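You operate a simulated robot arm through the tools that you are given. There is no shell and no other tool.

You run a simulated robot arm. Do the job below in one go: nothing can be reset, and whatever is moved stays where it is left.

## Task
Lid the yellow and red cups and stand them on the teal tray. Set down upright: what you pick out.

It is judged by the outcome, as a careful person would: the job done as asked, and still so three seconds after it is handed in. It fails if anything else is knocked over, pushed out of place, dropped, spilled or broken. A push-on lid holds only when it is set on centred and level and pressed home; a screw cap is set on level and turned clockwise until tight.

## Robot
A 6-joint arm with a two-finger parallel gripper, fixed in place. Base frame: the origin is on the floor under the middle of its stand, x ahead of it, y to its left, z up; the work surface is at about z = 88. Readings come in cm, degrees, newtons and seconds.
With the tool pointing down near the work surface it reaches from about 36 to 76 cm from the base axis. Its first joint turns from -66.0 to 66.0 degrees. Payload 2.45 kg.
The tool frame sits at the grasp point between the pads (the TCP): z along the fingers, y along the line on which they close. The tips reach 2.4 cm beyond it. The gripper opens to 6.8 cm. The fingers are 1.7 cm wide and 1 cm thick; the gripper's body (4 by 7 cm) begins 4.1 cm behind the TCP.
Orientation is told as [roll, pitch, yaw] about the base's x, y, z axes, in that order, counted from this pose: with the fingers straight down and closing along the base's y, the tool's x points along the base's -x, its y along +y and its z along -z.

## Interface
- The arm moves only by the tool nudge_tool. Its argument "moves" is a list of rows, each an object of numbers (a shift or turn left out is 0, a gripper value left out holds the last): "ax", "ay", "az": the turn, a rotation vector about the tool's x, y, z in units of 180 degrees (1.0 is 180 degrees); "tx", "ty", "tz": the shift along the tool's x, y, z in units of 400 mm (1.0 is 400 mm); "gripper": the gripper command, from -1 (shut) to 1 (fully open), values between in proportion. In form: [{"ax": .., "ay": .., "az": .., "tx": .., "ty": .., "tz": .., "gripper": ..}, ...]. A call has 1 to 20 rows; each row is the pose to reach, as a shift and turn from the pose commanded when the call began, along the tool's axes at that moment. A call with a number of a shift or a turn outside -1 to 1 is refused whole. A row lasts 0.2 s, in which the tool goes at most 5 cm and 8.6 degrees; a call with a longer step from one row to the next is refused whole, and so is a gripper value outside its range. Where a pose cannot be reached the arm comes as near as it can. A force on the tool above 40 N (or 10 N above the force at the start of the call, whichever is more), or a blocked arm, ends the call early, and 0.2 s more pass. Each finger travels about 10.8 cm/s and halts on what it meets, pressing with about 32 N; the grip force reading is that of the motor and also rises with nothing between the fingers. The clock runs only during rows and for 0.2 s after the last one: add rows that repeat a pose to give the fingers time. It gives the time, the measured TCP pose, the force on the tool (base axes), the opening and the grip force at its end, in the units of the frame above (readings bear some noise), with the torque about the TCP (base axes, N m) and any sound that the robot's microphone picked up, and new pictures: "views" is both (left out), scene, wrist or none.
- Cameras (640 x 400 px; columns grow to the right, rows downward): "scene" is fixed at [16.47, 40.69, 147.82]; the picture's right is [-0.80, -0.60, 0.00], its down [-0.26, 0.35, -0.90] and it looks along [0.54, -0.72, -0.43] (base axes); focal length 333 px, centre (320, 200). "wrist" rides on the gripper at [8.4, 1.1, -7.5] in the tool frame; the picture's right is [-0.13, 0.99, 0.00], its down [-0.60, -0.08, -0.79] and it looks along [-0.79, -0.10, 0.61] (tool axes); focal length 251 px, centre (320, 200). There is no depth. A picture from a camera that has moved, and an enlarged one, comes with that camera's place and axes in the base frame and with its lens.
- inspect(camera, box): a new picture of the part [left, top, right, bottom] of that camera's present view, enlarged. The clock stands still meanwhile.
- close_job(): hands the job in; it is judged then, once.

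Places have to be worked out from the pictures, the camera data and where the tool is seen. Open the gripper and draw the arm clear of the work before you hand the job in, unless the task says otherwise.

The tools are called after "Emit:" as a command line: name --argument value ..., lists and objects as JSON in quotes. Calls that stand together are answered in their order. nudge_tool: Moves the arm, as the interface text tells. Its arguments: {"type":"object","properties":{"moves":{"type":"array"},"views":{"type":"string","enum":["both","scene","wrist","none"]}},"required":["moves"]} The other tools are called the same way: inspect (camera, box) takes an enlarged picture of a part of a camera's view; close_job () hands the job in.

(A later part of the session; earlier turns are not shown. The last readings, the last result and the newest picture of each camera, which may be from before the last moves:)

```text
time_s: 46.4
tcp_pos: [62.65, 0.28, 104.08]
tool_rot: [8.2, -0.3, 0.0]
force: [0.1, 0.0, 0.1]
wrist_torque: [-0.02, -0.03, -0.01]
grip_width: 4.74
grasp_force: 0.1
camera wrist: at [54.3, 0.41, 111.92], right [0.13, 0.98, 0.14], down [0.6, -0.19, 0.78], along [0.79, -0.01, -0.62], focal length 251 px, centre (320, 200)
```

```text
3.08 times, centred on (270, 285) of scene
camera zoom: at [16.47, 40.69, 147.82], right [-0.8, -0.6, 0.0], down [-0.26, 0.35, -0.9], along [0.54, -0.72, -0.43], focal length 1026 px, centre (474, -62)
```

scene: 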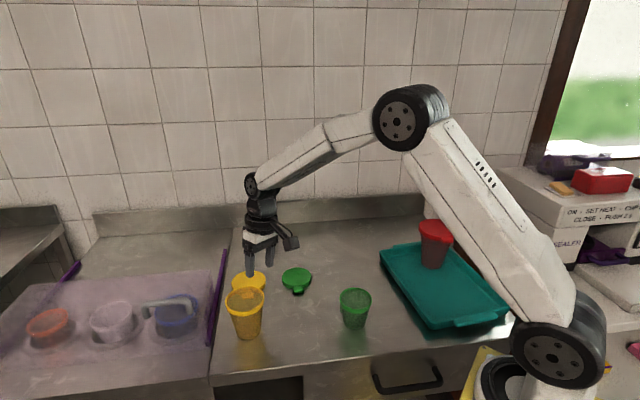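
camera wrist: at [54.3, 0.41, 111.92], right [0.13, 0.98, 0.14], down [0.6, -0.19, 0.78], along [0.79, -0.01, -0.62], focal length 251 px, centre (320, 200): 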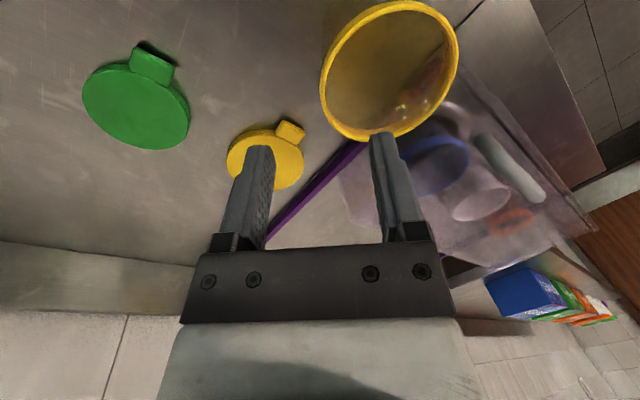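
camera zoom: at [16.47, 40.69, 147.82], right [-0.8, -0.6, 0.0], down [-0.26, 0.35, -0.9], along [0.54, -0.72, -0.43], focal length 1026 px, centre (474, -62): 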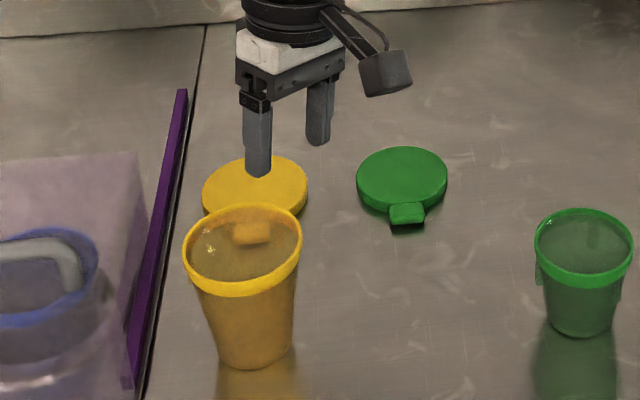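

From this view the yellow cup is centred at (62.94,5.71) with a rim radius of 4.2 cm, and all four rim points fit. I'll correct sideways a little and go down along the finger axis with the −y wall between the pads.

Emit:
nudge_tool --moves '[{"tx": -0.0073, "ty": 0.0094, "tz": 0.0013, "gripper": 0.4}, {"tx": -0.0073, "ty": 0.0094, "tz": 0.05, "gripper": 0.4}, {"tx": -0.0073, "ty": 0.0094, "tz": 0.1, "gripper": 0.4}, {"tx": -0.0073, "ty": 0.0094, "tz": 0.15, "gripper": 0.4}, {"tx": -0.0073, "ty": 0.0094, "tz": 0.185, "gripper": 0.4}, {"tx": -0.0073, "ty": 0.0094, "tz": 0.198, "gripper": 0.4}, {"tx": -0.0073, "ty": 0.0094, "tz": 0.198, "gripper": 0.4}]' --views "both"

Emit:
inspect --camera "wrist" --box '[200, 60, 480, 260]'

```text
time_s: 48.0
tcp_pos: [63.1, 1.77, 96.39]
tool_rot: [8.2, -0.2, -0.1]
force: [-0.2, -0.1, 0.4]
wrist_torque: [0.05, 0.01, -0.01]
grip_width: 4.77
grasp_force: 0.1
camera wrist: at [54.66, 1.81, 104.23], right [0.13, 0.98, 0.14], down [0.6, -0.19, 0.78], along [0.79, -0.02, -0.62], focal length 251 px, centre (320, 200)
```

scene: 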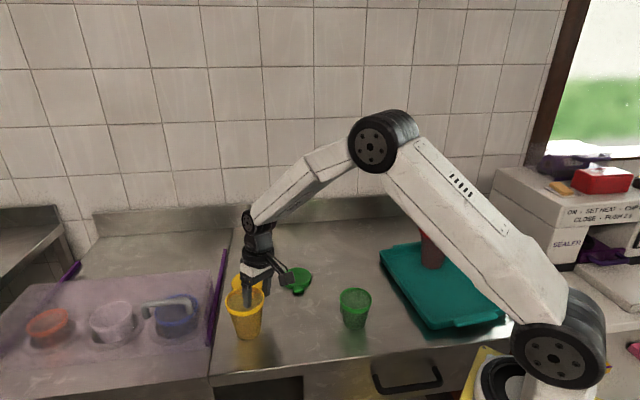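
wrist: 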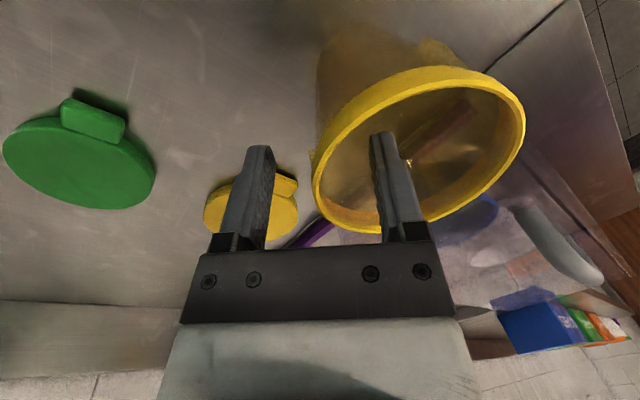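

```text
2.00 times, centred on (340, 160) of wrist
camera zoom: at [54.66, 1.81, 104.23], right [0.13, 0.98, 0.14], down [0.6, -0.19, 0.78], along [0.79, -0.02, -0.62], focal length 503 px, centre (280, 280)
```

zoom: 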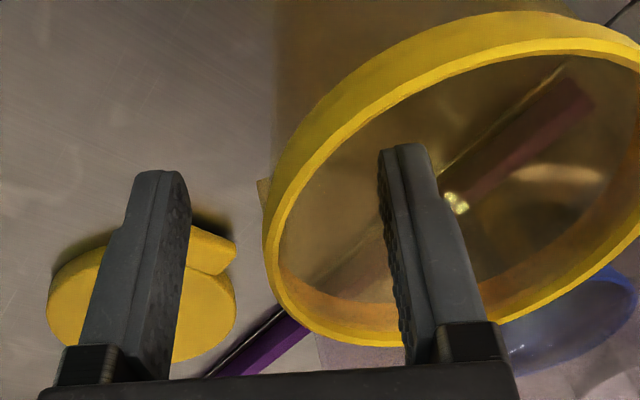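

The wall of the yellow cup is between the pads with room on both sides. I'll close on it.

Emit:
nudge_tool --moves '[{"gripper": 0.0}, {"gripper": -0.4}, {"gripper": -0.7}, {"gripper": -1}, {"gripper": -1}, {"gripper": -1}]' --views "none"

Emit:
nudge_tool --moves '[{"ty": 0.0018, "tz": -0.0124, "gripper": -1}, {"ty": 0.0036, "tz": -0.0248, "gripper": -1}, {"ty": 0.0071, "tz": -0.0496, "gripper": -1}, {"ty": 0.0107, "tz": -0.0743, "gripper": -1}, {"ty": 0.0107, "tz": -0.0743, "gripper": -1}]' --views "both"

Emit:
inspect --camera "scene" --box '[200, 220, 340, 350]'

```text
time_s: 49.4
tcp_pos: [63.05, 1.66, 96.53]
tool_rot: [8.1, -0.1, 0.0]
force: [0.1, 0.4, 0.3]
wrist_torque: [-0.02, 0.0, 0.02]
grip_width: 0.75
grasp_force: 29.4
```

```text
time_s: 50.6
tcp_pos: [63.19, 1.71, 99.51]
tool_rot: [8.0, 0.0, 0.0]
force: [0.8, 0.1, 0.0]
wrist_torque: [-0.05, 0.03, -0.03]
grip_width: 0.75
grasp_force: 30.1
camera wrist: at [54.71, 1.81, 107.25], right [0.13, 0.98, 0.14], down [0.6, -0.19, 0.78], along [0.79, -0.02, -0.62], focal length 251 px, centre (320, 200)
```

scene: 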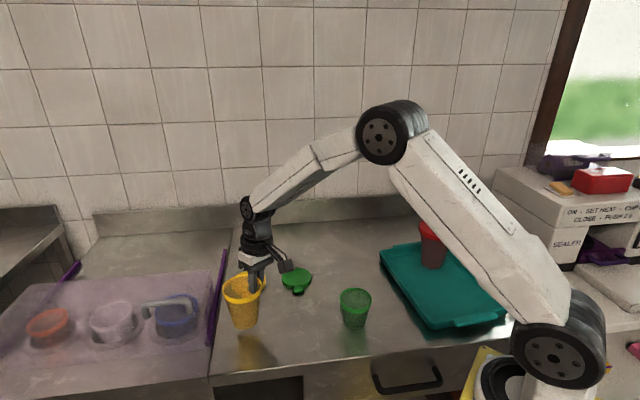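
wrist: 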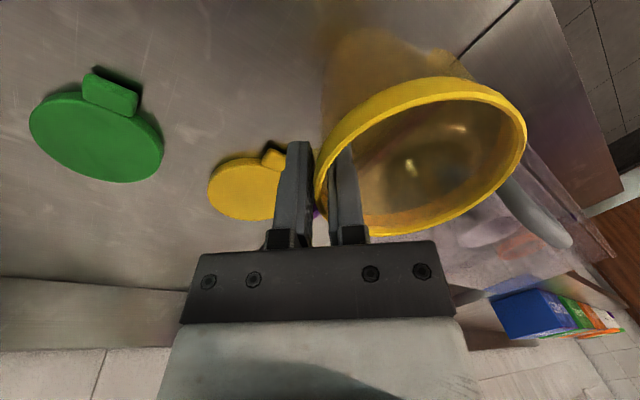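

```text
3.08 times, centred on (270, 285) of scene
camera zoom: at [16.47, 40.69, 147.82], right [-0.8, -0.6, 0.0], down [-0.26, 0.35, -0.9], along [0.54, -0.72, -0.43], focal length 1026 px, centre (474, -62)
```

zoom: 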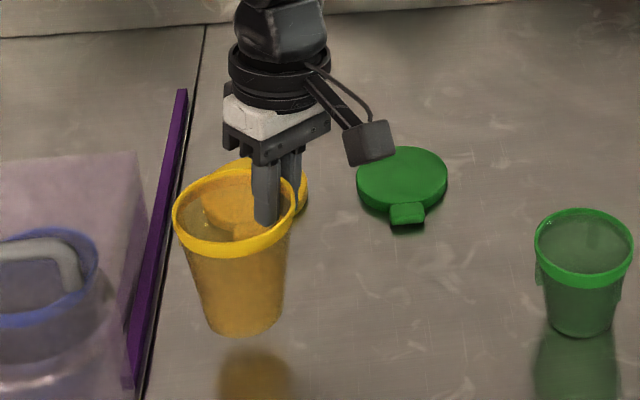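

The yellow cup is held (0.75 cm grip) and hangs upright. I'll lift it another 10 cm and carry it towards the tray.

Emit:
nudge_tool --moves '[{"ty": 0.0088, "tz": -0.0619, "gripper": -1}, {"ty": 0.0177, "tz": -0.1238, "gripper": -1}, {"ty": 0.0265, "tz": -0.1856, "gripper": -1}, {"ty": 0.0353, "tz": -0.2475, "gripper": -1}, {"tx": 0.0475, "ty": -0.0195, "tz": -0.2553, "ay": -0.0022, "az": 0.0155, "gripper": -1}, {"tx": 0.095, "ty": -0.0742, "tz": -0.2631, "ay": -0.0044, "az": 0.031, "gripper": -1}, {"tx": 0.1425, "ty": -0.129, "tz": -0.2709, "ay": -0.0066, "az": 0.0464, "gripper": -1}, {"tx": 0.19, "ty": -0.1837, "tz": -0.2787, "ay": -0.0088, "az": 0.0619, "gripper": -1}, {"tx": 0.2375, "ty": -0.2385, "tz": -0.2865, "ay": -0.011, "az": 0.0774, "gripper": -1}, {"tx": 0.285, "ty": -0.2932, "tz": -0.2943, "ay": -0.0132, "az": 0.0929, "gripper": -1}, {"tx": 0.3325, "ty": -0.348, "tz": -0.3021, "ay": -0.0154, "az": 0.1083, "gripper": -1}, {"tx": 0.38, "ty": -0.4027, "tz": -0.3099, "ay": -0.0176, "az": 0.1238, "gripper": -1}, {"tx": 0.38, "ty": -0.4027, "tz": -0.3099, "ay": -0.0176, "az": 0.1238, "gripper": -1}]' --views "both"

```text
time_s: 53.4
tcp_pos: [47.74, -15.88, 109.48]
tool_rot: [8.2, 0.0, -22.6]
force: [0.7, 0.0, -0.7]
wrist_torque: [-0.01, 0.01, 0.0]
grip_width: 0.71
grasp_force: 29.4
camera wrist: at [39.9, -12.57, 117.21], right [0.5, 0.86, 0.14], down [0.48, -0.41, 0.78], along [0.72, -0.32, -0.62], focal length 251 px, centre (320, 200)
```

scene: 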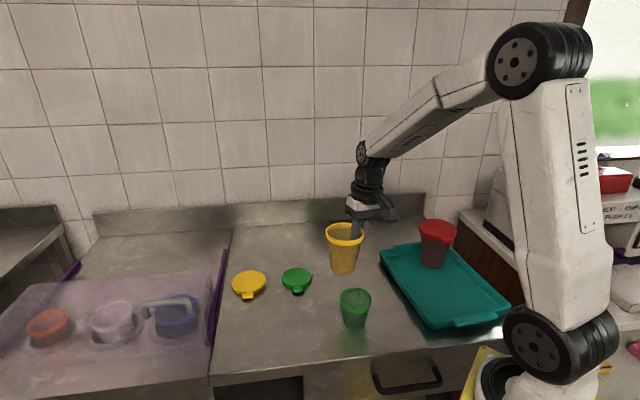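
wrist: 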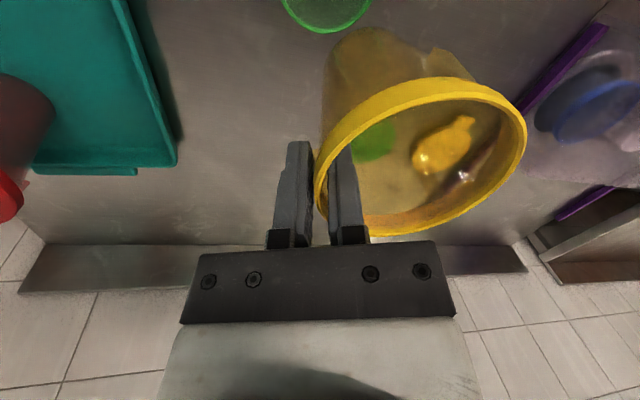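

Emit:
nudge_tool --moves '[{"tx": 0.0249, "ty": -0.0652, "tz": -0.0093, "ay": -0.002, "az": 0.0138, "gripper": -1}, {"tx": 0.0498, "ty": -0.1304, "tz": -0.0186, "ay": -0.0039, "az": 0.0275, "gripper": -1}, {"tx": 0.0747, "ty": -0.1957, "tz": -0.0279, "ay": -0.0059, "az": 0.0413, "gripper": -1}, {"tx": 0.0996, "ty": -0.2609, "tz": -0.0372, "ay": -0.0078, "az": 0.055, "gripper": -1}, {"tx": 0.1244, "ty": -0.3261, "tz": -0.0464, "ay": -0.0098, "az": 0.0688, "gripper": -1}, {"tx": 0.1493, "ty": -0.3913, "tz": -0.0557, "ay": -0.0117, "az": 0.0825, "gripper": -1}, {"tx": 0.1742, "ty": -0.4566, "tz": -0.065, "ay": -0.0137, "az": 0.0963, "gripper": -1}, {"tx": 0.1991, "ty": -0.5218, "tz": -0.0743, "ay": -0.0156, "az": 0.11, "gripper": -1}, {"tx": 0.224, "ty": -0.587, "tz": -0.0836, "ay": -0.0176, "az": 0.1238, "gripper": -1}, {"tx": 0.224, "ty": -0.587, "tz": -0.0836, "ay": -0.0176, "az": 0.1238, "gripper": -1}]' --views "both"

Emit:
inspect --camera "scene" --box '[370, 180, 530, 340]'

```text
time_s: 55.6
tcp_pos: [30.49, -34.34, 109.43]
tool_rot: [8.1, -0.1, -45.0]
force: [-0.9, -0.6, -1.1]
wrist_torque: [-0.02, 0.01, 0.01]
grip_width: 0.7
grasp_force: 30.0
out of reach, approached as far as the arm can: row 9, 10
camera wrist: at [24.68, -28.27, 117.23], right [0.79, 0.6, 0.14], down [0.29, -0.56, 0.77], along [0.55, -0.57, -0.62], focal length 251 px, centre (320, 200)
```

scene: 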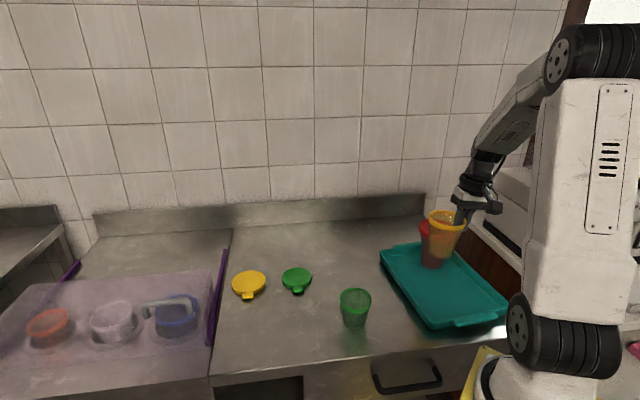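
wrist: 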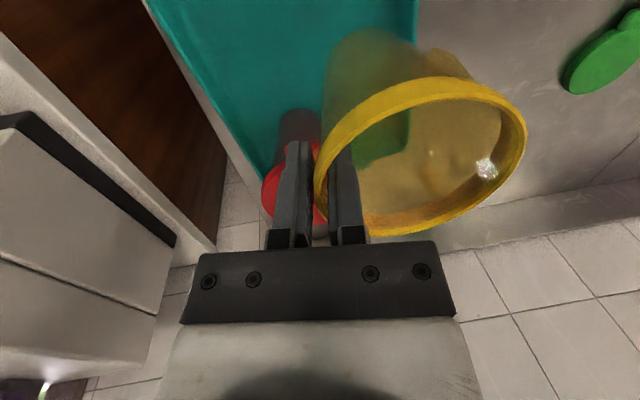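

```text
2.50 times, centred on (450, 260) of scene
camera zoom: at [16.47, 40.69, 147.82], right [-0.8, -0.6, 0.0], down [-0.26, 0.35, -0.9], along [0.54, -0.72, -0.43], focal length 834 px, centre (-5, 50)
```

zoom: 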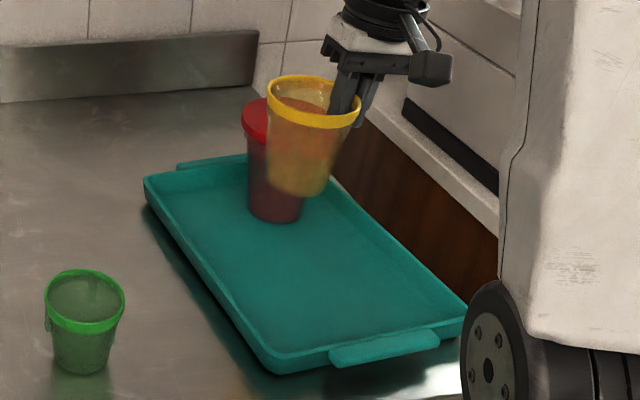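

At this height that spot is right at the arm's inner limit, and the lid would be hard to place there. I'll put the yellow cup a little farther out at about (39.3,-32.6), and turn the wrist to −90° so the gripper stays away from the red cup's tab.

Emit:
nudge_tool --moves '[{"tx": -0.0139, "ty": 0.0291, "tz": 0.0042, "gripper": -1}, {"tx": -0.0279, "ty": 0.0582, "tz": 0.0083, "ay": -0.005, "az": 0.0354, "gripper": -1}, {"tx": -0.0418, "ty": 0.0873, "tz": 0.0125, "ay": -0.0101, "az": 0.0707, "gripper": -1}, {"tx": -0.0557, "ty": 0.1164, "tz": 0.0166, "ay": -0.0151, "az": 0.1061, "gripper": -1}, {"tx": -0.0557, "ty": 0.1164, "tz": 0.0166, "ay": -0.0202, "az": 0.1414, "gripper": -1}, {"tx": -0.0557, "ty": 0.1164, "tz": 0.0166, "ay": -0.0252, "az": 0.1768, "gripper": -1}, {"tx": -0.0557, "ty": 0.1164, "tz": 0.0166, "ay": -0.0303, "az": 0.2121, "gripper": -1}, {"tx": -0.0557, "ty": 0.1164, "tz": 0.0166, "ay": -0.0353, "az": 0.2475, "gripper": -1}, {"tx": -0.0557, "ty": 0.1164, "tz": 0.0166, "ay": -0.0353, "az": 0.2475, "gripper": -1}]' --views "both"

Emit:
inspect --camera "scene" --box '[370, 180, 530, 340]'

```text
time_s: 57.6
tcp_pos: [35.56, -32.54, 109.4]
tool_rot: [8.2, 0.0, -90.1]
force: [-1.1, -0.2, -0.2]
wrist_torque: [0.03, 0.01, -0.01]
grip_width: 0.75
grasp_force: 29.8
camera wrist: at [35.62, -24.05, 117.2], right [0.98, -0.13, 0.14], down [-0.19, -0.6, 0.77], along [-0.02, -0.79, -0.62], focal length 251 px, centre (320, 200)
```

scene: 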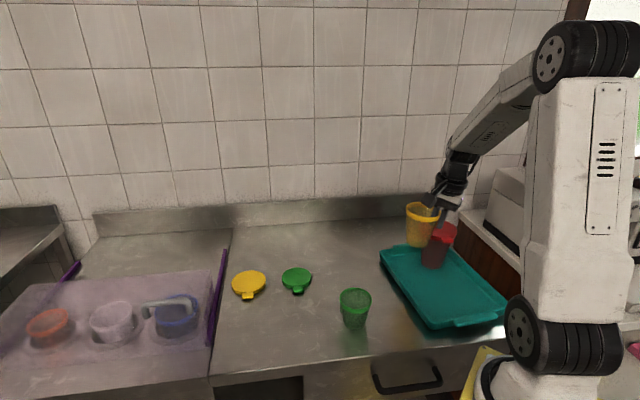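
wrist: 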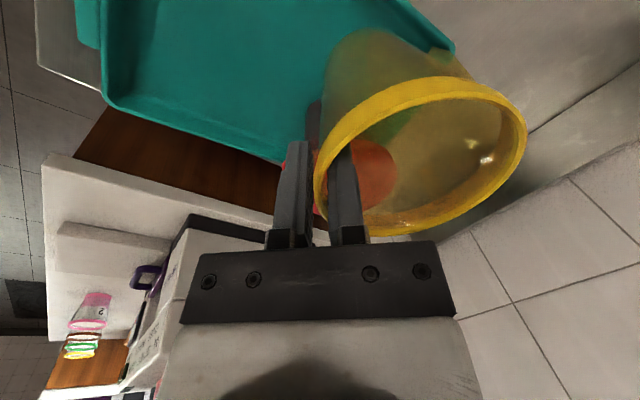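

```text
2.50 times, centred on (450, 260) of scene
camera zoom: at [16.47, 40.69, 147.82], right [-0.8, -0.6, 0.0], down [-0.26, 0.35, -0.9], along [0.54, -0.72, -0.43], focal length 834 px, centre (-5, 50)
```

zoom: 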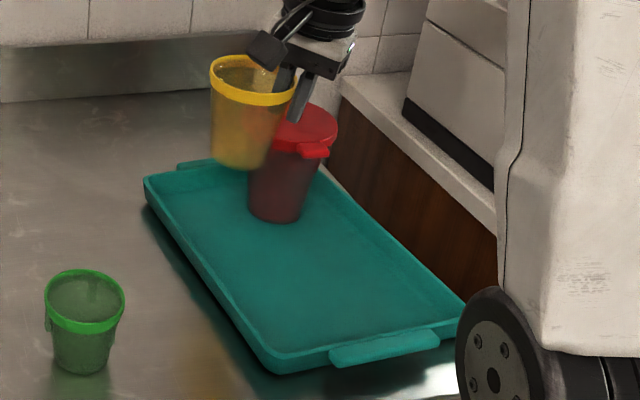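

The yellow cup is over a clear part of the tray, about 10.8 cm from the red one. I'll shift it slightly inward and lower it to just above the floor.

Emit:
nudge_tool --moves '[{"tx": -0.0063, "ty": -0.0115, "tz": 0.048, "gripper": -1}, {"tx": -0.0063, "ty": -0.0195, "tz": 0.104, "gripper": -1}, {"tx": -0.0063, "ty": -0.0275, "tz": 0.16, "gripper": -1}, {"tx": -0.0063, "ty": -0.0355, "tz": 0.212, "gripper": -1}, {"tx": -0.0063, "ty": -0.0425, "tz": 0.255, "gripper": -1}, {"tx": -0.0063, "ty": -0.0461, "tz": 0.2763, "gripper": -1}, {"tx": -0.0063, "ty": -0.0461, "tz": 0.2763, "gripper": -1}]' --views "both"

Emit:
inspect --camera "scene" --box '[380, 190, 510, 320]'

```text
time_s: 59.2
tcp_pos: [35.55, -32.58, 98.05]
tool_rot: [8.2, 0.0, -90.0]
force: [0.1, 0.2, -0.2]
wrist_torque: [-0.03, 0.03, -0.02]
grip_width: 0.72
grasp_force: 28.8
camera wrist: at [35.46, -24.29, 105.9], right [0.98, -0.13, 0.14], down [-0.19, -0.6, 0.77], along [-0.01, -0.79, -0.62], focal length 251 px, centre (320, 200)
```

scene: 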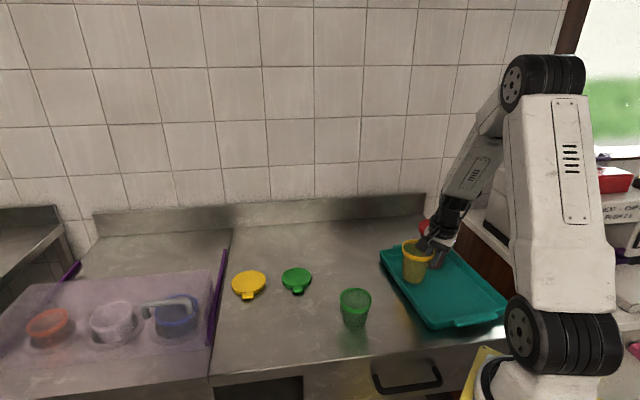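
wrist: 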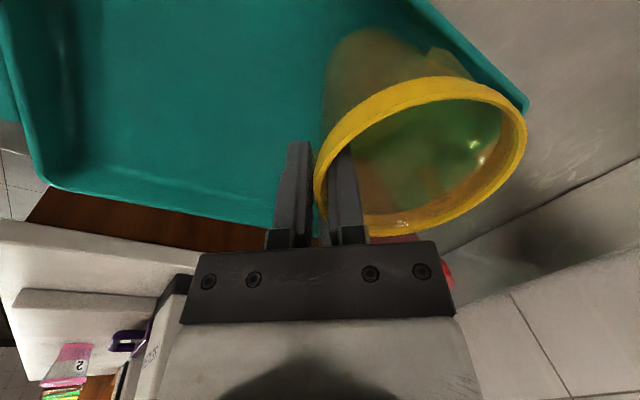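

```text
3.08 times, centred on (445, 255) of scene
camera zoom: at [16.47, 40.69, 147.82], right [-0.8, -0.6, 0.0], down [-0.26, 0.35, -0.9], along [0.54, -0.72, -0.43], focal length 1026 px, centre (-65, 31)
```

zoom: 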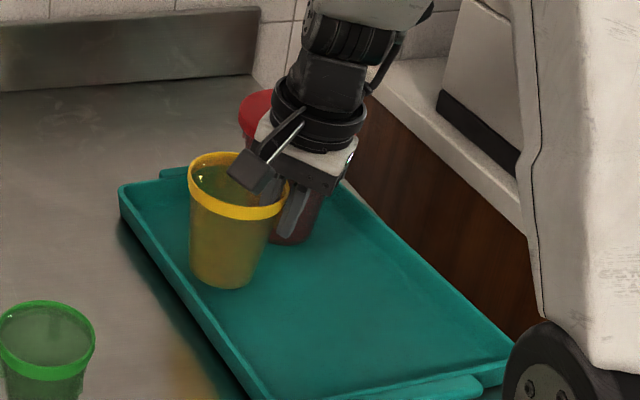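

The cup is a bit close to the tray's side wall, so I'll move it 1.3 cm towards the middle and down 6 mm.

Emit:
nudge_tool --moves '[{"ty": -0.0161, "tz": -0.0023, "gripper": -1}, {"ty": -0.0322, "tz": -0.0046, "gripper": -1}, {"ty": -0.0332, "tz": 0.003, "gripper": -1}, {"ty": -0.0343, "tz": 0.0103, "gripper": -1}, {"ty": -0.0343, "tz": 0.0103, "gripper": -1}]' --views "none"

Emit:
nudge_tool --moves '[{"ty": -0.0003, "tz": 0.0025, "gripper": -1}, {"ty": -0.0007, "tz": 0.005, "gripper": -1}, {"ty": -0.0007, "tz": 0.005, "gripper": -1}]' --views "none"

```text
time_s: 60.4
tcp_pos: [34.13, -32.7, 97.54]
tool_rot: [8.2, -0.1, -90.0]
force: [0.2, 0.4, -0.6]
wrist_torque: [0.04, -0.01, -0.01]
grip_width: 0.71
grasp_force: 29.9
```

```text
time_s: 61.2
tcp_pos: [34.16, -32.66, 97.4]
tool_rot: [8.3, 0.0, -90.0]
force: [0.3, 0.6, -1.0]
wrist_torque: [0.04, 0.02, 0.01]
grip_width: 0.71
grasp_force: 29.5
```

No contact at 97.4. I'll continue in 1 mm steps.

Emit:
nudge_tool --moves '[{"ty": -0.0003, "tz": 0.0025, "gripper": -1}, {"ty": -0.0007, "tz": 0.005, "gripper": -1}]' --views "none"

Emit:
nudge_tool --moves '[{"ty": -0.0003, "tz": 0.0025, "gripper": -1}, {"ty": -0.0005, "tz": 0.004, "gripper": -1}]' --views "none"

```text
time_s: 61.8
tcp_pos: [34.05, -32.73, 97.23]
tool_rot: [8.1, 0.0, -90.0]
force: [-0.3, 0.6, -0.4]
wrist_torque: [-0.02, 0.01, -0.02]
grip_width: 0.72
grasp_force: 29.6
```

```text
time_s: 62.4
tcp_pos: [34.2, -32.64, 96.94]
tool_rot: [8.2, 0.1, -89.9]
force: [-0.7, -0.5, -0.2]
wrist_torque: [0.0, 0.0, -0.02]
grip_width: 0.7
grasp_force: 30.0
```

Emit:
nudge_tool --moves '[{"ty": -0.0003, "tz": 0.0025, "gripper": -1}, {"ty": -0.0003, "tz": 0.0025, "gripper": -1}]' --views "both"

Emit:
inspect --camera "scene" --box '[380, 190, 510, 320]'

```text
time_s: 63.0
tcp_pos: [34.03, -32.69, 97.01]
tool_rot: [8.2, -0.1, -90.1]
force: [-1.6, 1.2, 1.1]
wrist_torque: [0.04, -0.01, -0.01]
grip_width: 0.7
grasp_force: 29.5
camera wrist: at [34.1, -24.27, 104.72], right [0.98, -0.13, 0.14], down [-0.19, -0.6, 0.77], along [-0.01, -0.79, -0.62], focal length 251 px, centre (320, 200)
```

scene: 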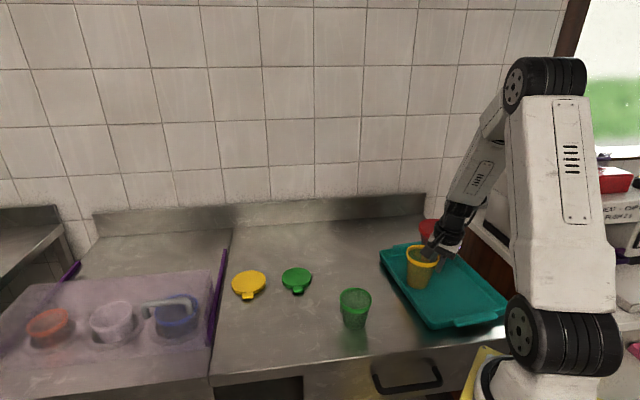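
wrist: 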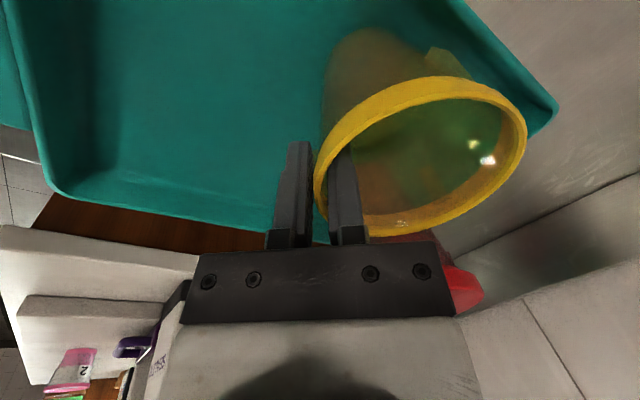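

```text
3.08 times, centred on (445, 255) of scene
camera zoom: at [16.47, 40.69, 147.82], right [-0.8, -0.6, 0.0], down [-0.26, 0.35, -0.9], along [0.54, -0.72, -0.43], focal length 1026 px, centre (-65, 31)
```

zoom: 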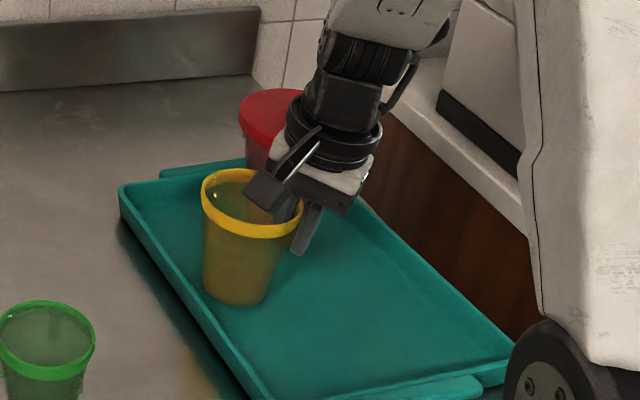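

Contact is just starting, at about 1 N. One more millimetre, then I'll release.

Emit:
nudge_tool --moves '[{"ty": -0.0003, "tz": 0.002, "gripper": -1}, {"ty": -0.0003, "tz": 0.002, "gripper": -1}]' --views "none"

Emit:
nudge_tool --moves '[{"gripper": -0.75}, {"gripper": -0.6}, {"gripper": -0.3}, {"gripper": 0.1}, {"gripper": 0.2}, {"gripper": 0.2}]' --views "both"

Emit:
inspect --camera "scene" --box '[380, 190, 510, 320]'

```text
time_s: 63.6
tcp_pos: [34.11, -32.63, 96.88]
tool_rot: [8.4, -0.2, -90.0]
force: [-3.9, 4.3, 21.1]
wrist_torque: [0.22, -0.06, 0.06]
grip_width: 0.72
grasp_force: 29.6
```

```text
time_s: 65.0
tcp_pos: [34.22, -32.64, 96.86]
tool_rot: [8.3, 0.0, -90.1]
force: [-0.2, -0.2, 0.3]
wrist_torque: [-0.04, -0.02, 0.01]
grip_width: 4.11
grasp_force: 0.1
camera wrist: at [34.08, -24.27, 104.57], right [0.98, -0.13, 0.14], down [-0.19, -0.6, 0.77], along [-0.01, -0.79, -0.62], focal length 251 px, centre (320, 200)
```

scene: 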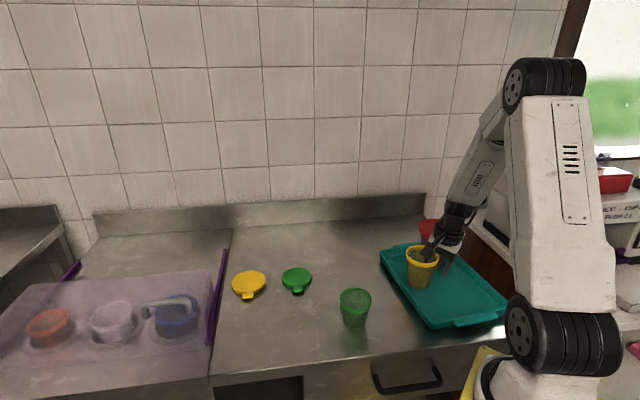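
wrist: 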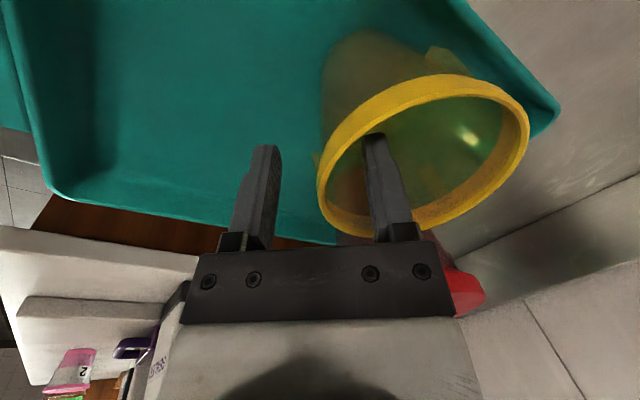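

```text
3.08 times, centred on (445, 255) of scene
camera zoom: at [16.47, 40.69, 147.82], right [-0.8, -0.6, 0.0], down [-0.26, 0.35, -0.9], along [0.54, -0.72, -0.43], focal length 1026 px, centre (-65, 31)
```

zoom: 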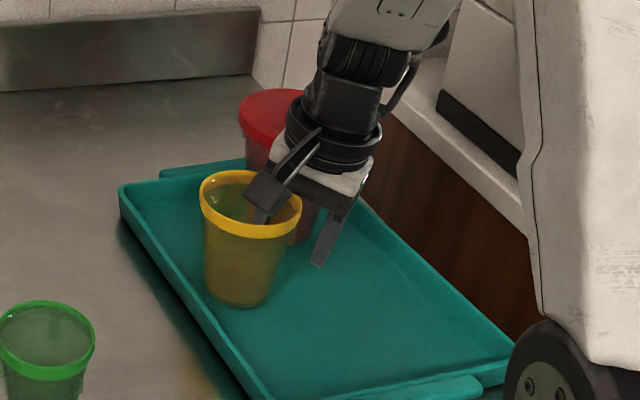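

The cup is released and standing upright. I'll back out along the finger axis.

Emit:
nudge_tool --moves '[{"tz": -0.05, "gripper": 0.2}, {"tz": -0.11, "gripper": 0.2}, {"tz": -0.17, "gripper": 0.2}, {"tz": -0.23, "gripper": 0.2}, {"tz": -0.23, "ax": 0.024, "gripper": 0.2}, {"tz": -0.23, "ax": 0.0455, "gripper": 0.2}, {"tz": -0.23, "ax": 0.0455, "gripper": 0.2}]' --views "both"

Emit:
inspect --camera "wrist" --box '[240, 0, 520, 190]'

Emit:
inspect --camera "scene" --box '[380, 200, 500, 320]'

```text
time_s: 66.6
tcp_pos: [32.72, -32.8, 106.08]
tool_rot: [-0.1, 0.0, -90.0]
force: [0.4, -1.2, -0.2]
wrist_torque: [0.0, -0.01, -0.03]
grip_width: 4.07
grasp_force: 0.0
camera wrist: at [33.79, -24.29, 113.68], right [0.99, -0.13, 0.0], down [-0.08, -0.6, 0.79], along [-0.1, -0.79, -0.61], focal length 251 px, centre (320, 200)
```

scene: 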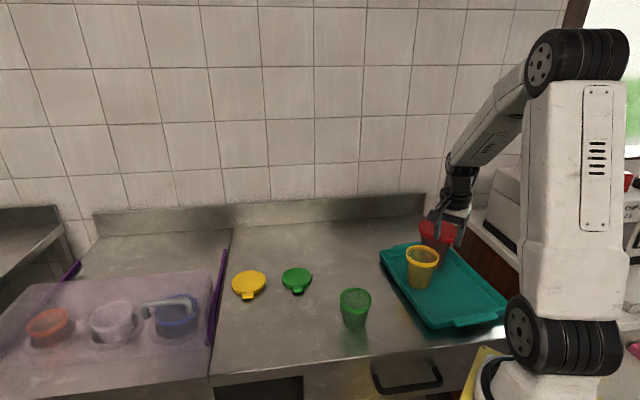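
wrist: 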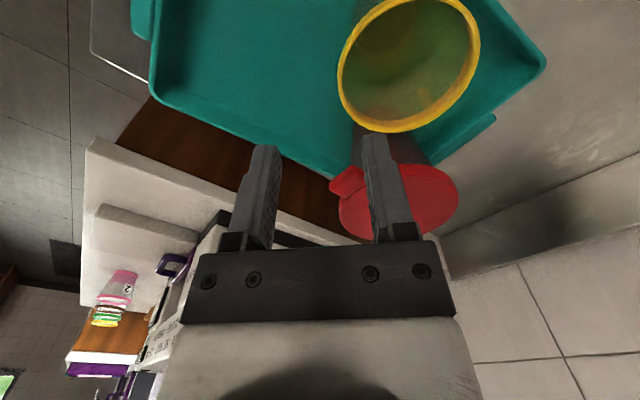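

```text
2.11 times, centred on (380, 95) of wrist
camera zoom: at [33.79, -24.29, 113.68], right [0.99, -0.13, 0.0], down [-0.08, -0.6, 0.79], along [-0.1, -0.79, -0.61], focal length 529 px, centre (194, 421)
```

zoom: 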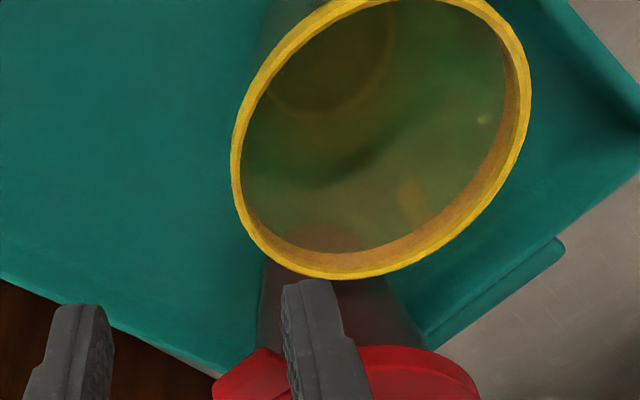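

```text
3.33 times, centred on (440, 260) of scene
camera zoom: at [16.47, 40.69, 147.82], right [-0.8, -0.6, 0.0], down [-0.26, 0.35, -0.9], along [0.54, -0.72, -0.43], focal length 1111 px, centre (-80, 0)
```

zoom: 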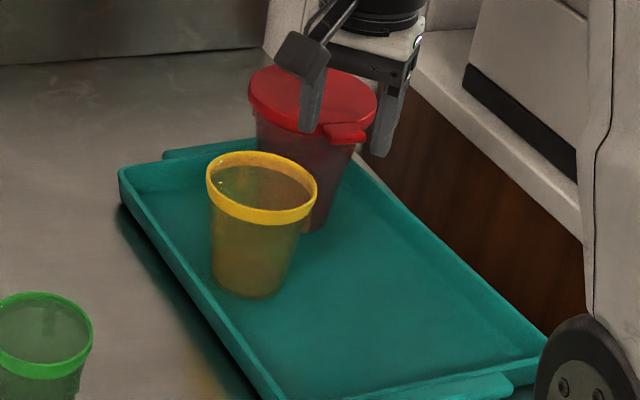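

The yellow cup stands at about (38.1,-32.8) on the tray. Next I'll fetch the yellow lid, going to a hover near its tab with the wrist at about −47°.

Emit:
nudge_tool --moves '[{"tx": 0.04, "ty": 0.05, "tz": -0.02, "az": -0.01, "gripper": 0.2}, {"tx": 0.1, "ty": 0.12, "tz": -0.02, "az": -0.03, "gripper": 0.2}, {"tx": 0.163, "ty": 0.195, "tz": -0.02, "az": -0.05, "gripper": 0.2}, {"tx": 0.226, "ty": 0.27, "tz": -0.02, "az": -0.07, "gripper": 0.2}, {"tx": 0.289, "ty": 0.345, "tz": -0.01, "az": -0.09, "gripper": 0.2}, {"tx": 0.352, "ty": 0.42, "tz": 0.01, "az": -0.11, "gripper": 0.2}, {"tx": 0.415, "ty": 0.495, "tz": 0.03, "az": -0.13, "gripper": 0.2}, {"tx": 0.478, "ty": 0.57, "tz": 0.05, "az": -0.15, "gripper": 0.2}, {"tx": 0.541, "ty": 0.645, "tz": 0.07, "az": -0.17, "gripper": 0.2}, {"tx": 0.604, "ty": 0.72, "tz": 0.09, "az": -0.19, "gripper": 0.2}, {"tx": 0.667, "ty": 0.795, "tz": 0.11, "az": -0.21, "gripper": 0.2}, {"tx": 0.73, "ty": 0.87, "tz": 0.13, "az": -0.225, "gripper": 0.2}, {"tx": 0.78, "ty": 0.93, "tz": 0.145, "az": -0.235, "gripper": 0.2}, {"tx": 0.795, "ty": 0.945, "tz": 0.15, "az": -0.239, "gripper": 0.2}, {"tx": 0.795, "ty": 0.945, "tz": 0.15, "az": -0.239, "gripper": 0.2}]' --views "both"

Emit:
inspect --camera "wrist" --box '[220, 40, 460, 220]'

Emit:
inspect --camera "scene" --box '[200, 200, 340, 330]'

```text
time_s: 69.8
tcp_pos: [70.55, -0.66, 100.04]
tool_rot: [0.0, 0.0, -47.0]
force: [0.1, -0.7, -0.7]
wrist_torque: [0.01, 0.04, 0.02]
grip_width: 4.07
grasp_force: 0.0
camera wrist: at [65.6, 6.18, 107.63], right [0.81, 0.58, 0.0], down [0.35, -0.5, 0.79], along [0.46, -0.64, -0.61], focal length 251 px, centre (320, 200)
```

scene: 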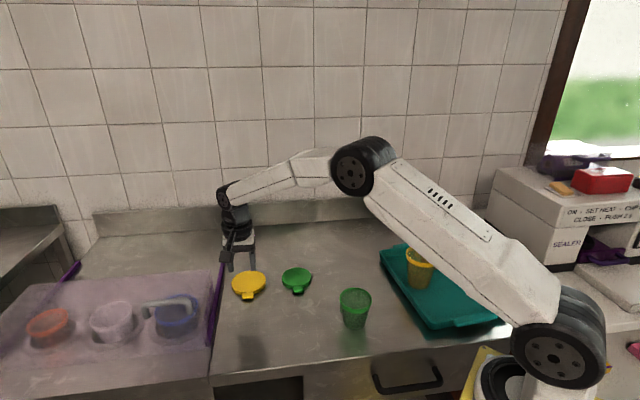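
wrist: 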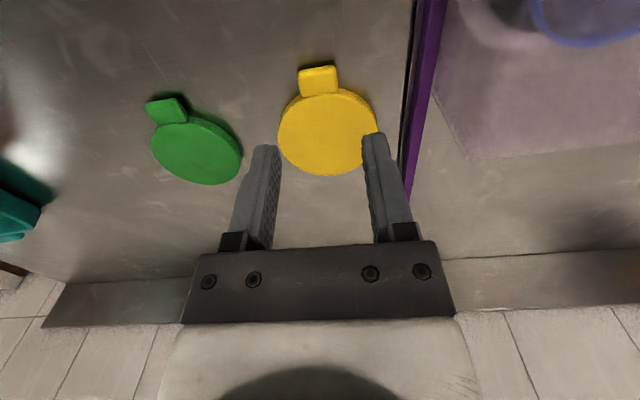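

```text
2.22 times, centred on (340, 130) of wrist
camera zoom: at [65.6, 6.18, 107.63], right [0.81, 0.58, 0.0], down [0.35, -0.5, 0.79], along [0.46, -0.64, -0.61], focal length 559 px, centre (276, 356)
```

zoom: 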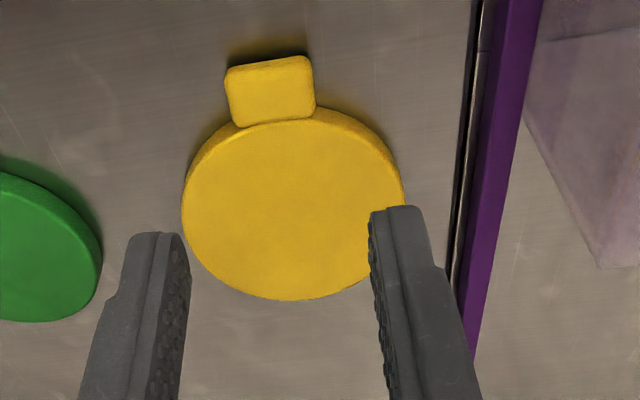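

```text
3.08 times, centred on (270, 265) of scene
camera zoom: at [16.47, 40.69, 147.82], right [-0.8, -0.6, 0.0], down [-0.26, 0.35, -0.9], along [0.54, -0.72, -0.43], focal length 1026 px, centre (474, 0)
```

zoom: 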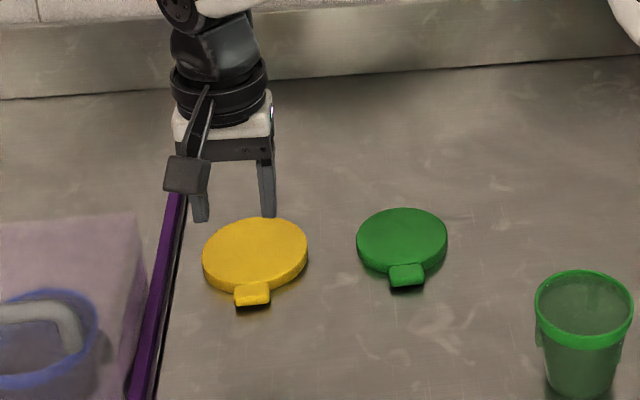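

The yellow tab's axis points at about 134.5° and the lid centre is near (74.7,-5.2). I'll correct the wrist by 1.5°, line up with the tab at (70.85,-1.34) and go part of the way down.

Emit:
nudge_tool --moves '[{"tx": -0.0088, "ty": -0.003, "tz": 0.03, "az": -0.0042, "gripper": 0.2}, {"tx": -0.0175, "ty": -0.0061, "tz": 0.07, "az": -0.0083, "gripper": 0.2}, {"tx": -0.0175, "ty": -0.0061, "tz": 0.12, "az": -0.0083, "gripper": 0.2}, {"tx": -0.0175, "ty": -0.0061, "tz": 0.1635, "az": -0.0083, "gripper": 0.2}, {"tx": -0.0175, "ty": -0.0061, "tz": 0.1635, "az": -0.0083, "gripper": 0.2}]' --views "both"

Emit:
inspect --camera "wrist" --box '[220, 60, 440, 220]'

```text
time_s: 71.0
tcp_pos: [70.81, -1.66, 93.47]
tool_rot: [0.0, 0.0, -45.4]
force: [0.2, -0.3, 0.2]
wrist_torque: [0.01, -0.01, 0.0]
grip_width: 4.09
grasp_force: 0.1
camera wrist: at [65.66, 5.21, 101.15], right [0.8, 0.6, 0.0], down [0.37, -0.49, 0.79], along [0.48, -0.63, -0.61], focal length 251 px, centre (320, 200)
```

scene: 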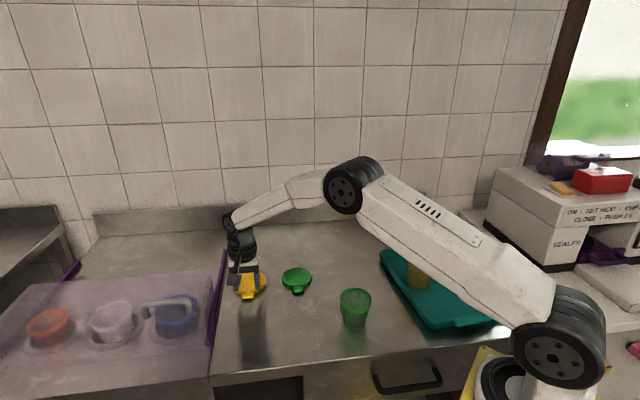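
wrist: 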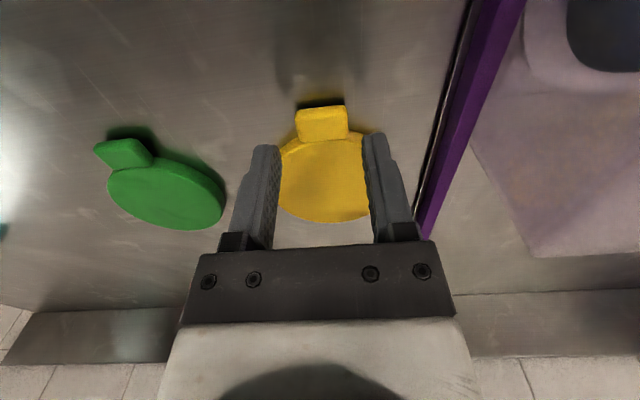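

```text
2.50 times, centred on (330, 140) of wrist
camera zoom: at [65.66, 5.21, 101.15], right [0.8, 0.6, 0.0], down [0.37, -0.49, 0.79], along [0.48, -0.63, -0.61], focal length 629 px, centre (295, 350)
```

zoom: 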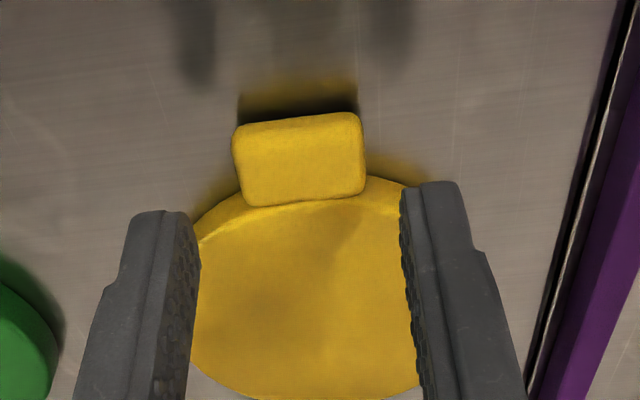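

The tab sits centred between the fingers and square to them. I'll go down the last 2.75 cm.

Emit:
nudge_tool --moves '[{"ty": 0.002, "tz": 0.025, "gripper": 0.2}, {"ty": 0.002, "tz": 0.05, "gripper": 0.2}, {"ty": 0.002, "tz": 0.062, "gripper": 0.2}, {"ty": 0.002, "tz": 0.069, "gripper": 0.2}, {"ty": 0.002, "tz": 0.069, "gripper": 0.2}]' --views "wrist"

Emit:
inspect --camera "wrist" --box '[220, 80, 420, 230]'

Emit:
inspect --camera "scene" --box '[200, 220, 320, 330]'

```text
time_s: 72.2
tcp_pos: [70.99, -1.69, 90.75]
tool_rot: [0.0, 0.0, -45.5]
force: [-0.3, -0.5, 0.9]
wrist_torque: [0.0, 0.01, -0.02]
grip_width: 4.08
grasp_force: 0.1
camera wrist: at [65.82, 5.19, 98.42], right [0.8, 0.6, 0.0], down [0.37, -0.49, 0.79], along [0.48, -0.63, -0.61], focal length 251 px, centre (320, 200)
```

wrist: 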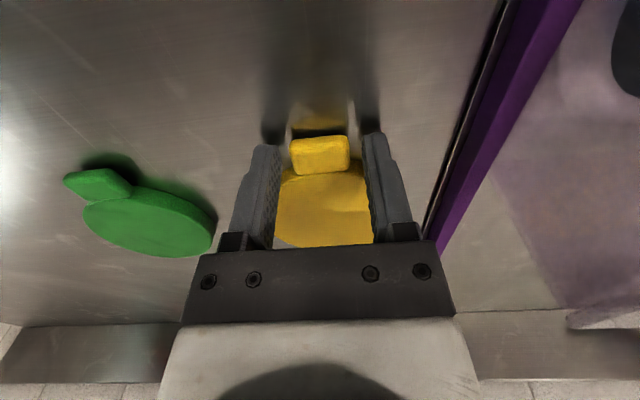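

```text
2.67 times, centred on (320, 155) of wrist
camera zoom: at [65.82, 5.19, 98.42], right [0.8, 0.6, 0.0], down [0.37, -0.49, 0.79], along [0.48, -0.63, -0.61], focal length 670 px, centre (320, 320)
```

zoom: 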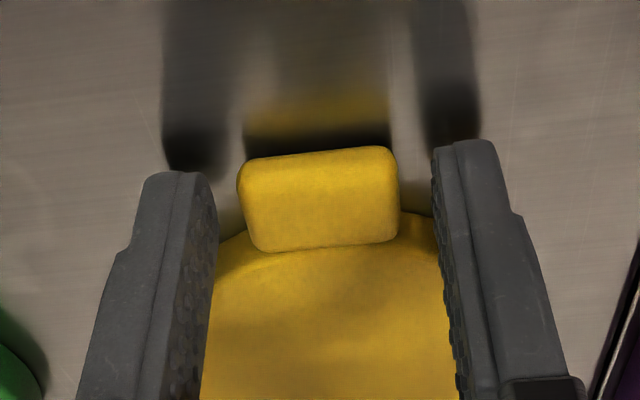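

```text
3.64 times, centred on (260, 275) of scene
camera zoom: at [16.47, 40.69, 147.82], right [-0.8, -0.6, 0.0], down [-0.26, 0.35, -0.9], along [0.54, -0.72, -0.43], focal length 1212 px, centre (538, -73)
```

zoom: 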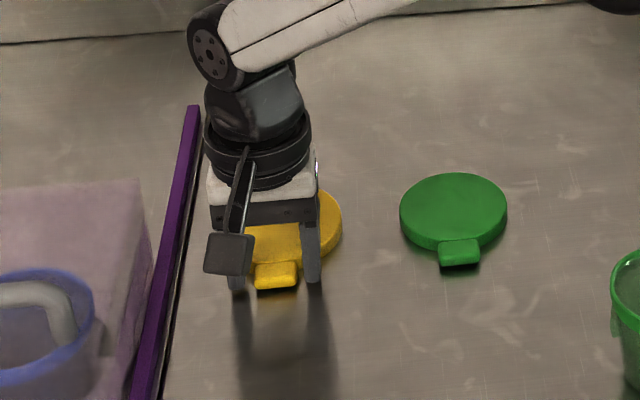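

The tab is well inside the fingers. I'll close on it.

Emit:
nudge_tool --moves '[{"gripper": 0.0}, {"gripper": -0.15}, {"gripper": -0.4}, {"gripper": -1}, {"gripper": -1}]' --views "none"

Emit:
nudge_tool --moves '[{"tz": -0.0125, "gripper": -1}, {"tz": -0.025, "gripper": -1}, {"tz": -0.05, "gripper": -1}, {"tz": -0.075, "gripper": -1}, {"tz": -0.075, "gripper": -1}]' --views "both"

Emit:
inspect --camera "wrist" --box '[220, 80, 440, 260]'

Emit:
inspect --camera "scene" --box '[200, 210, 320, 320]'

```text
time_s: 73.4
tcp_pos: [70.97, -1.58, 90.76]
tool_rot: [0.0, 0.0, -45.4]
force: [-0.2, -0.8, -0.1]
wrist_torque: [-0.02, -0.01, -0.01]
grip_width: 2.84
grasp_force: 31.9
```

```text
time_s: 74.6
tcp_pos: [70.97, -1.56, 93.77]
tool_rot: [0.0, 0.0, -45.5]
force: [0.3, -0.3, -1.1]
wrist_torque: [0.01, 0.02, -0.01]
grip_width: 2.84
grasp_force: 32.0
camera wrist: at [65.78, 5.27, 101.37], right [0.8, 0.6, 0.0], down [0.37, -0.49, 0.79], along [0.48, -0.63, -0.61], focal length 251 px, centre (320, 200)
```

scene: 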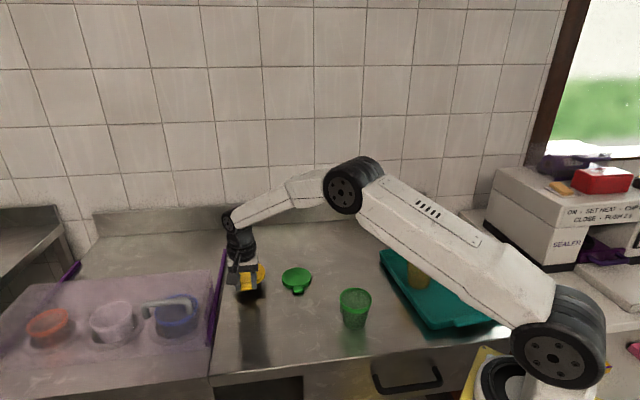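
wrist: 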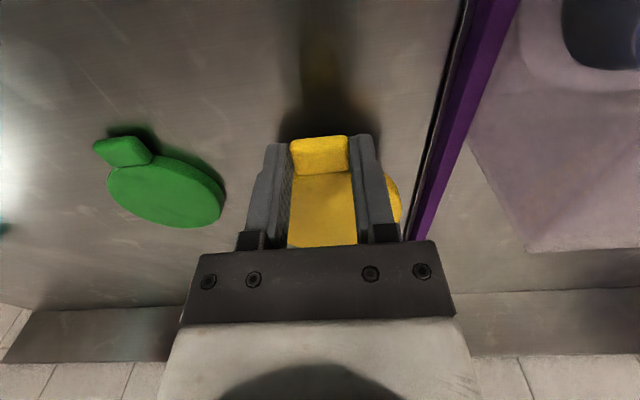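

```text
2.22 times, centred on (330, 170) of wrist
camera zoom: at [65.78, 5.27, 101.37], right [0.8, 0.6, 0.0], down [0.37, -0.49, 0.79], along [0.48, -0.63, -0.61], focal length 559 px, centre (298, 267)
```

zoom: 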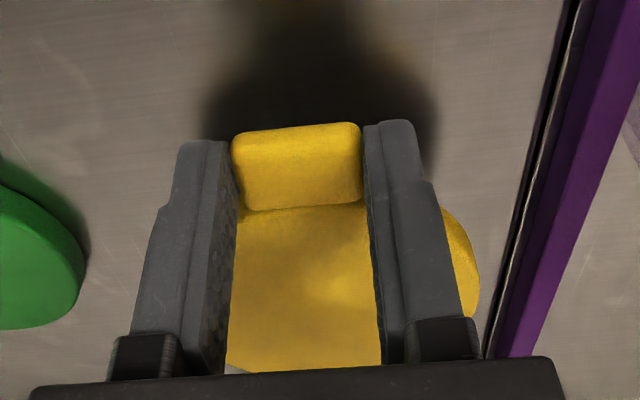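

```text
3.64 times, centred on (260, 265) of scene
camera zoom: at [16.47, 40.69, 147.82], right [-0.8, -0.6, 0.0], down [-0.26, 0.35, -0.9], along [0.54, -0.72, -0.43], focal length 1212 px, centre (538, -36)
```

zoom: 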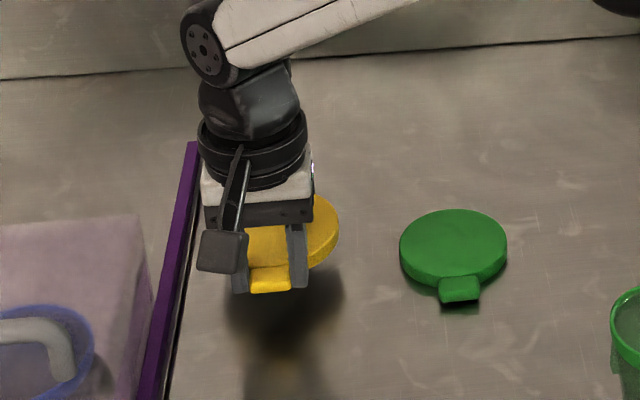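

The yellow lid came up level on a full tab grip. I'll raise it and carry it towards the tray.

Emit:
nudge_tool --moves '[{"tz": -0.08, "gripper": -1}, {"tz": -0.165, "gripper": -1}, {"tz": -0.25, "gripper": -1}, {"tz": -0.325, "gripper": -1}, {"tx": 0.0072, "ty": -0.0648, "tz": -0.325, "az": 0.0139, "gripper": -1}, {"tx": 0.0144, "ty": -0.1295, "tz": -0.325, "az": 0.0278, "gripper": -1}, {"tx": 0.0216, "ty": -0.1943, "tz": -0.325, "az": 0.0416, "gripper": -1}, {"tx": 0.0288, "ty": -0.259, "tz": -0.325, "az": 0.0555, "gripper": -1}, {"tx": 0.0359, "ty": -0.3238, "tz": -0.325, "az": 0.0694, "gripper": -1}, {"tx": 0.0431, "ty": -0.3885, "tz": -0.325, "az": 0.0833, "gripper": -1}, {"tx": 0.0503, "ty": -0.4533, "tz": -0.325, "az": 0.0971, "gripper": -1}, {"tx": 0.0575, "ty": -0.518, "tz": -0.325, "az": 0.111, "gripper": -1}, {"tx": 0.0575, "ty": -0.518, "tz": -0.325, "az": 0.111, "gripper": -1}]' --views "both"

```text
time_s: 77.4
tcp_pos: [54.73, -14.46, 106.6]
tool_rot: [0.0, 0.1, -65.6]
force: [-1.1, -0.6, -0.3]
wrist_torque: [-0.01, 0.04, 0.02]
grip_width: 2.81
grasp_force: 31.9
camera wrist: at [52.15, -6.25, 114.35], right [0.96, 0.29, 0.0], down [0.18, -0.58, 0.79], along [0.23, -0.76, -0.61], focal length 251 px, centre (320, 200)
```

scene: 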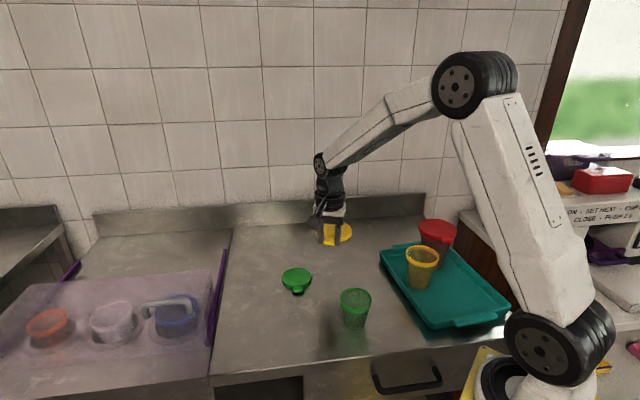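
wrist: 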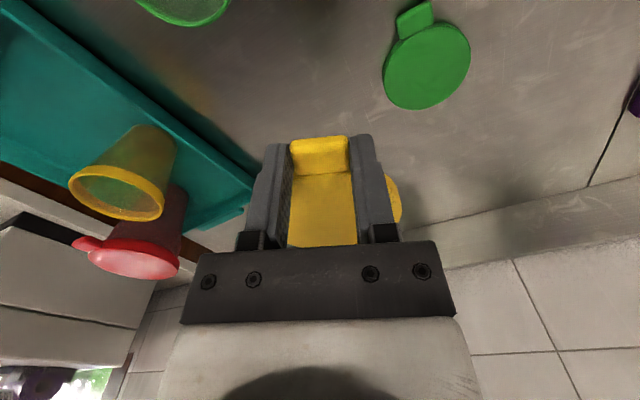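

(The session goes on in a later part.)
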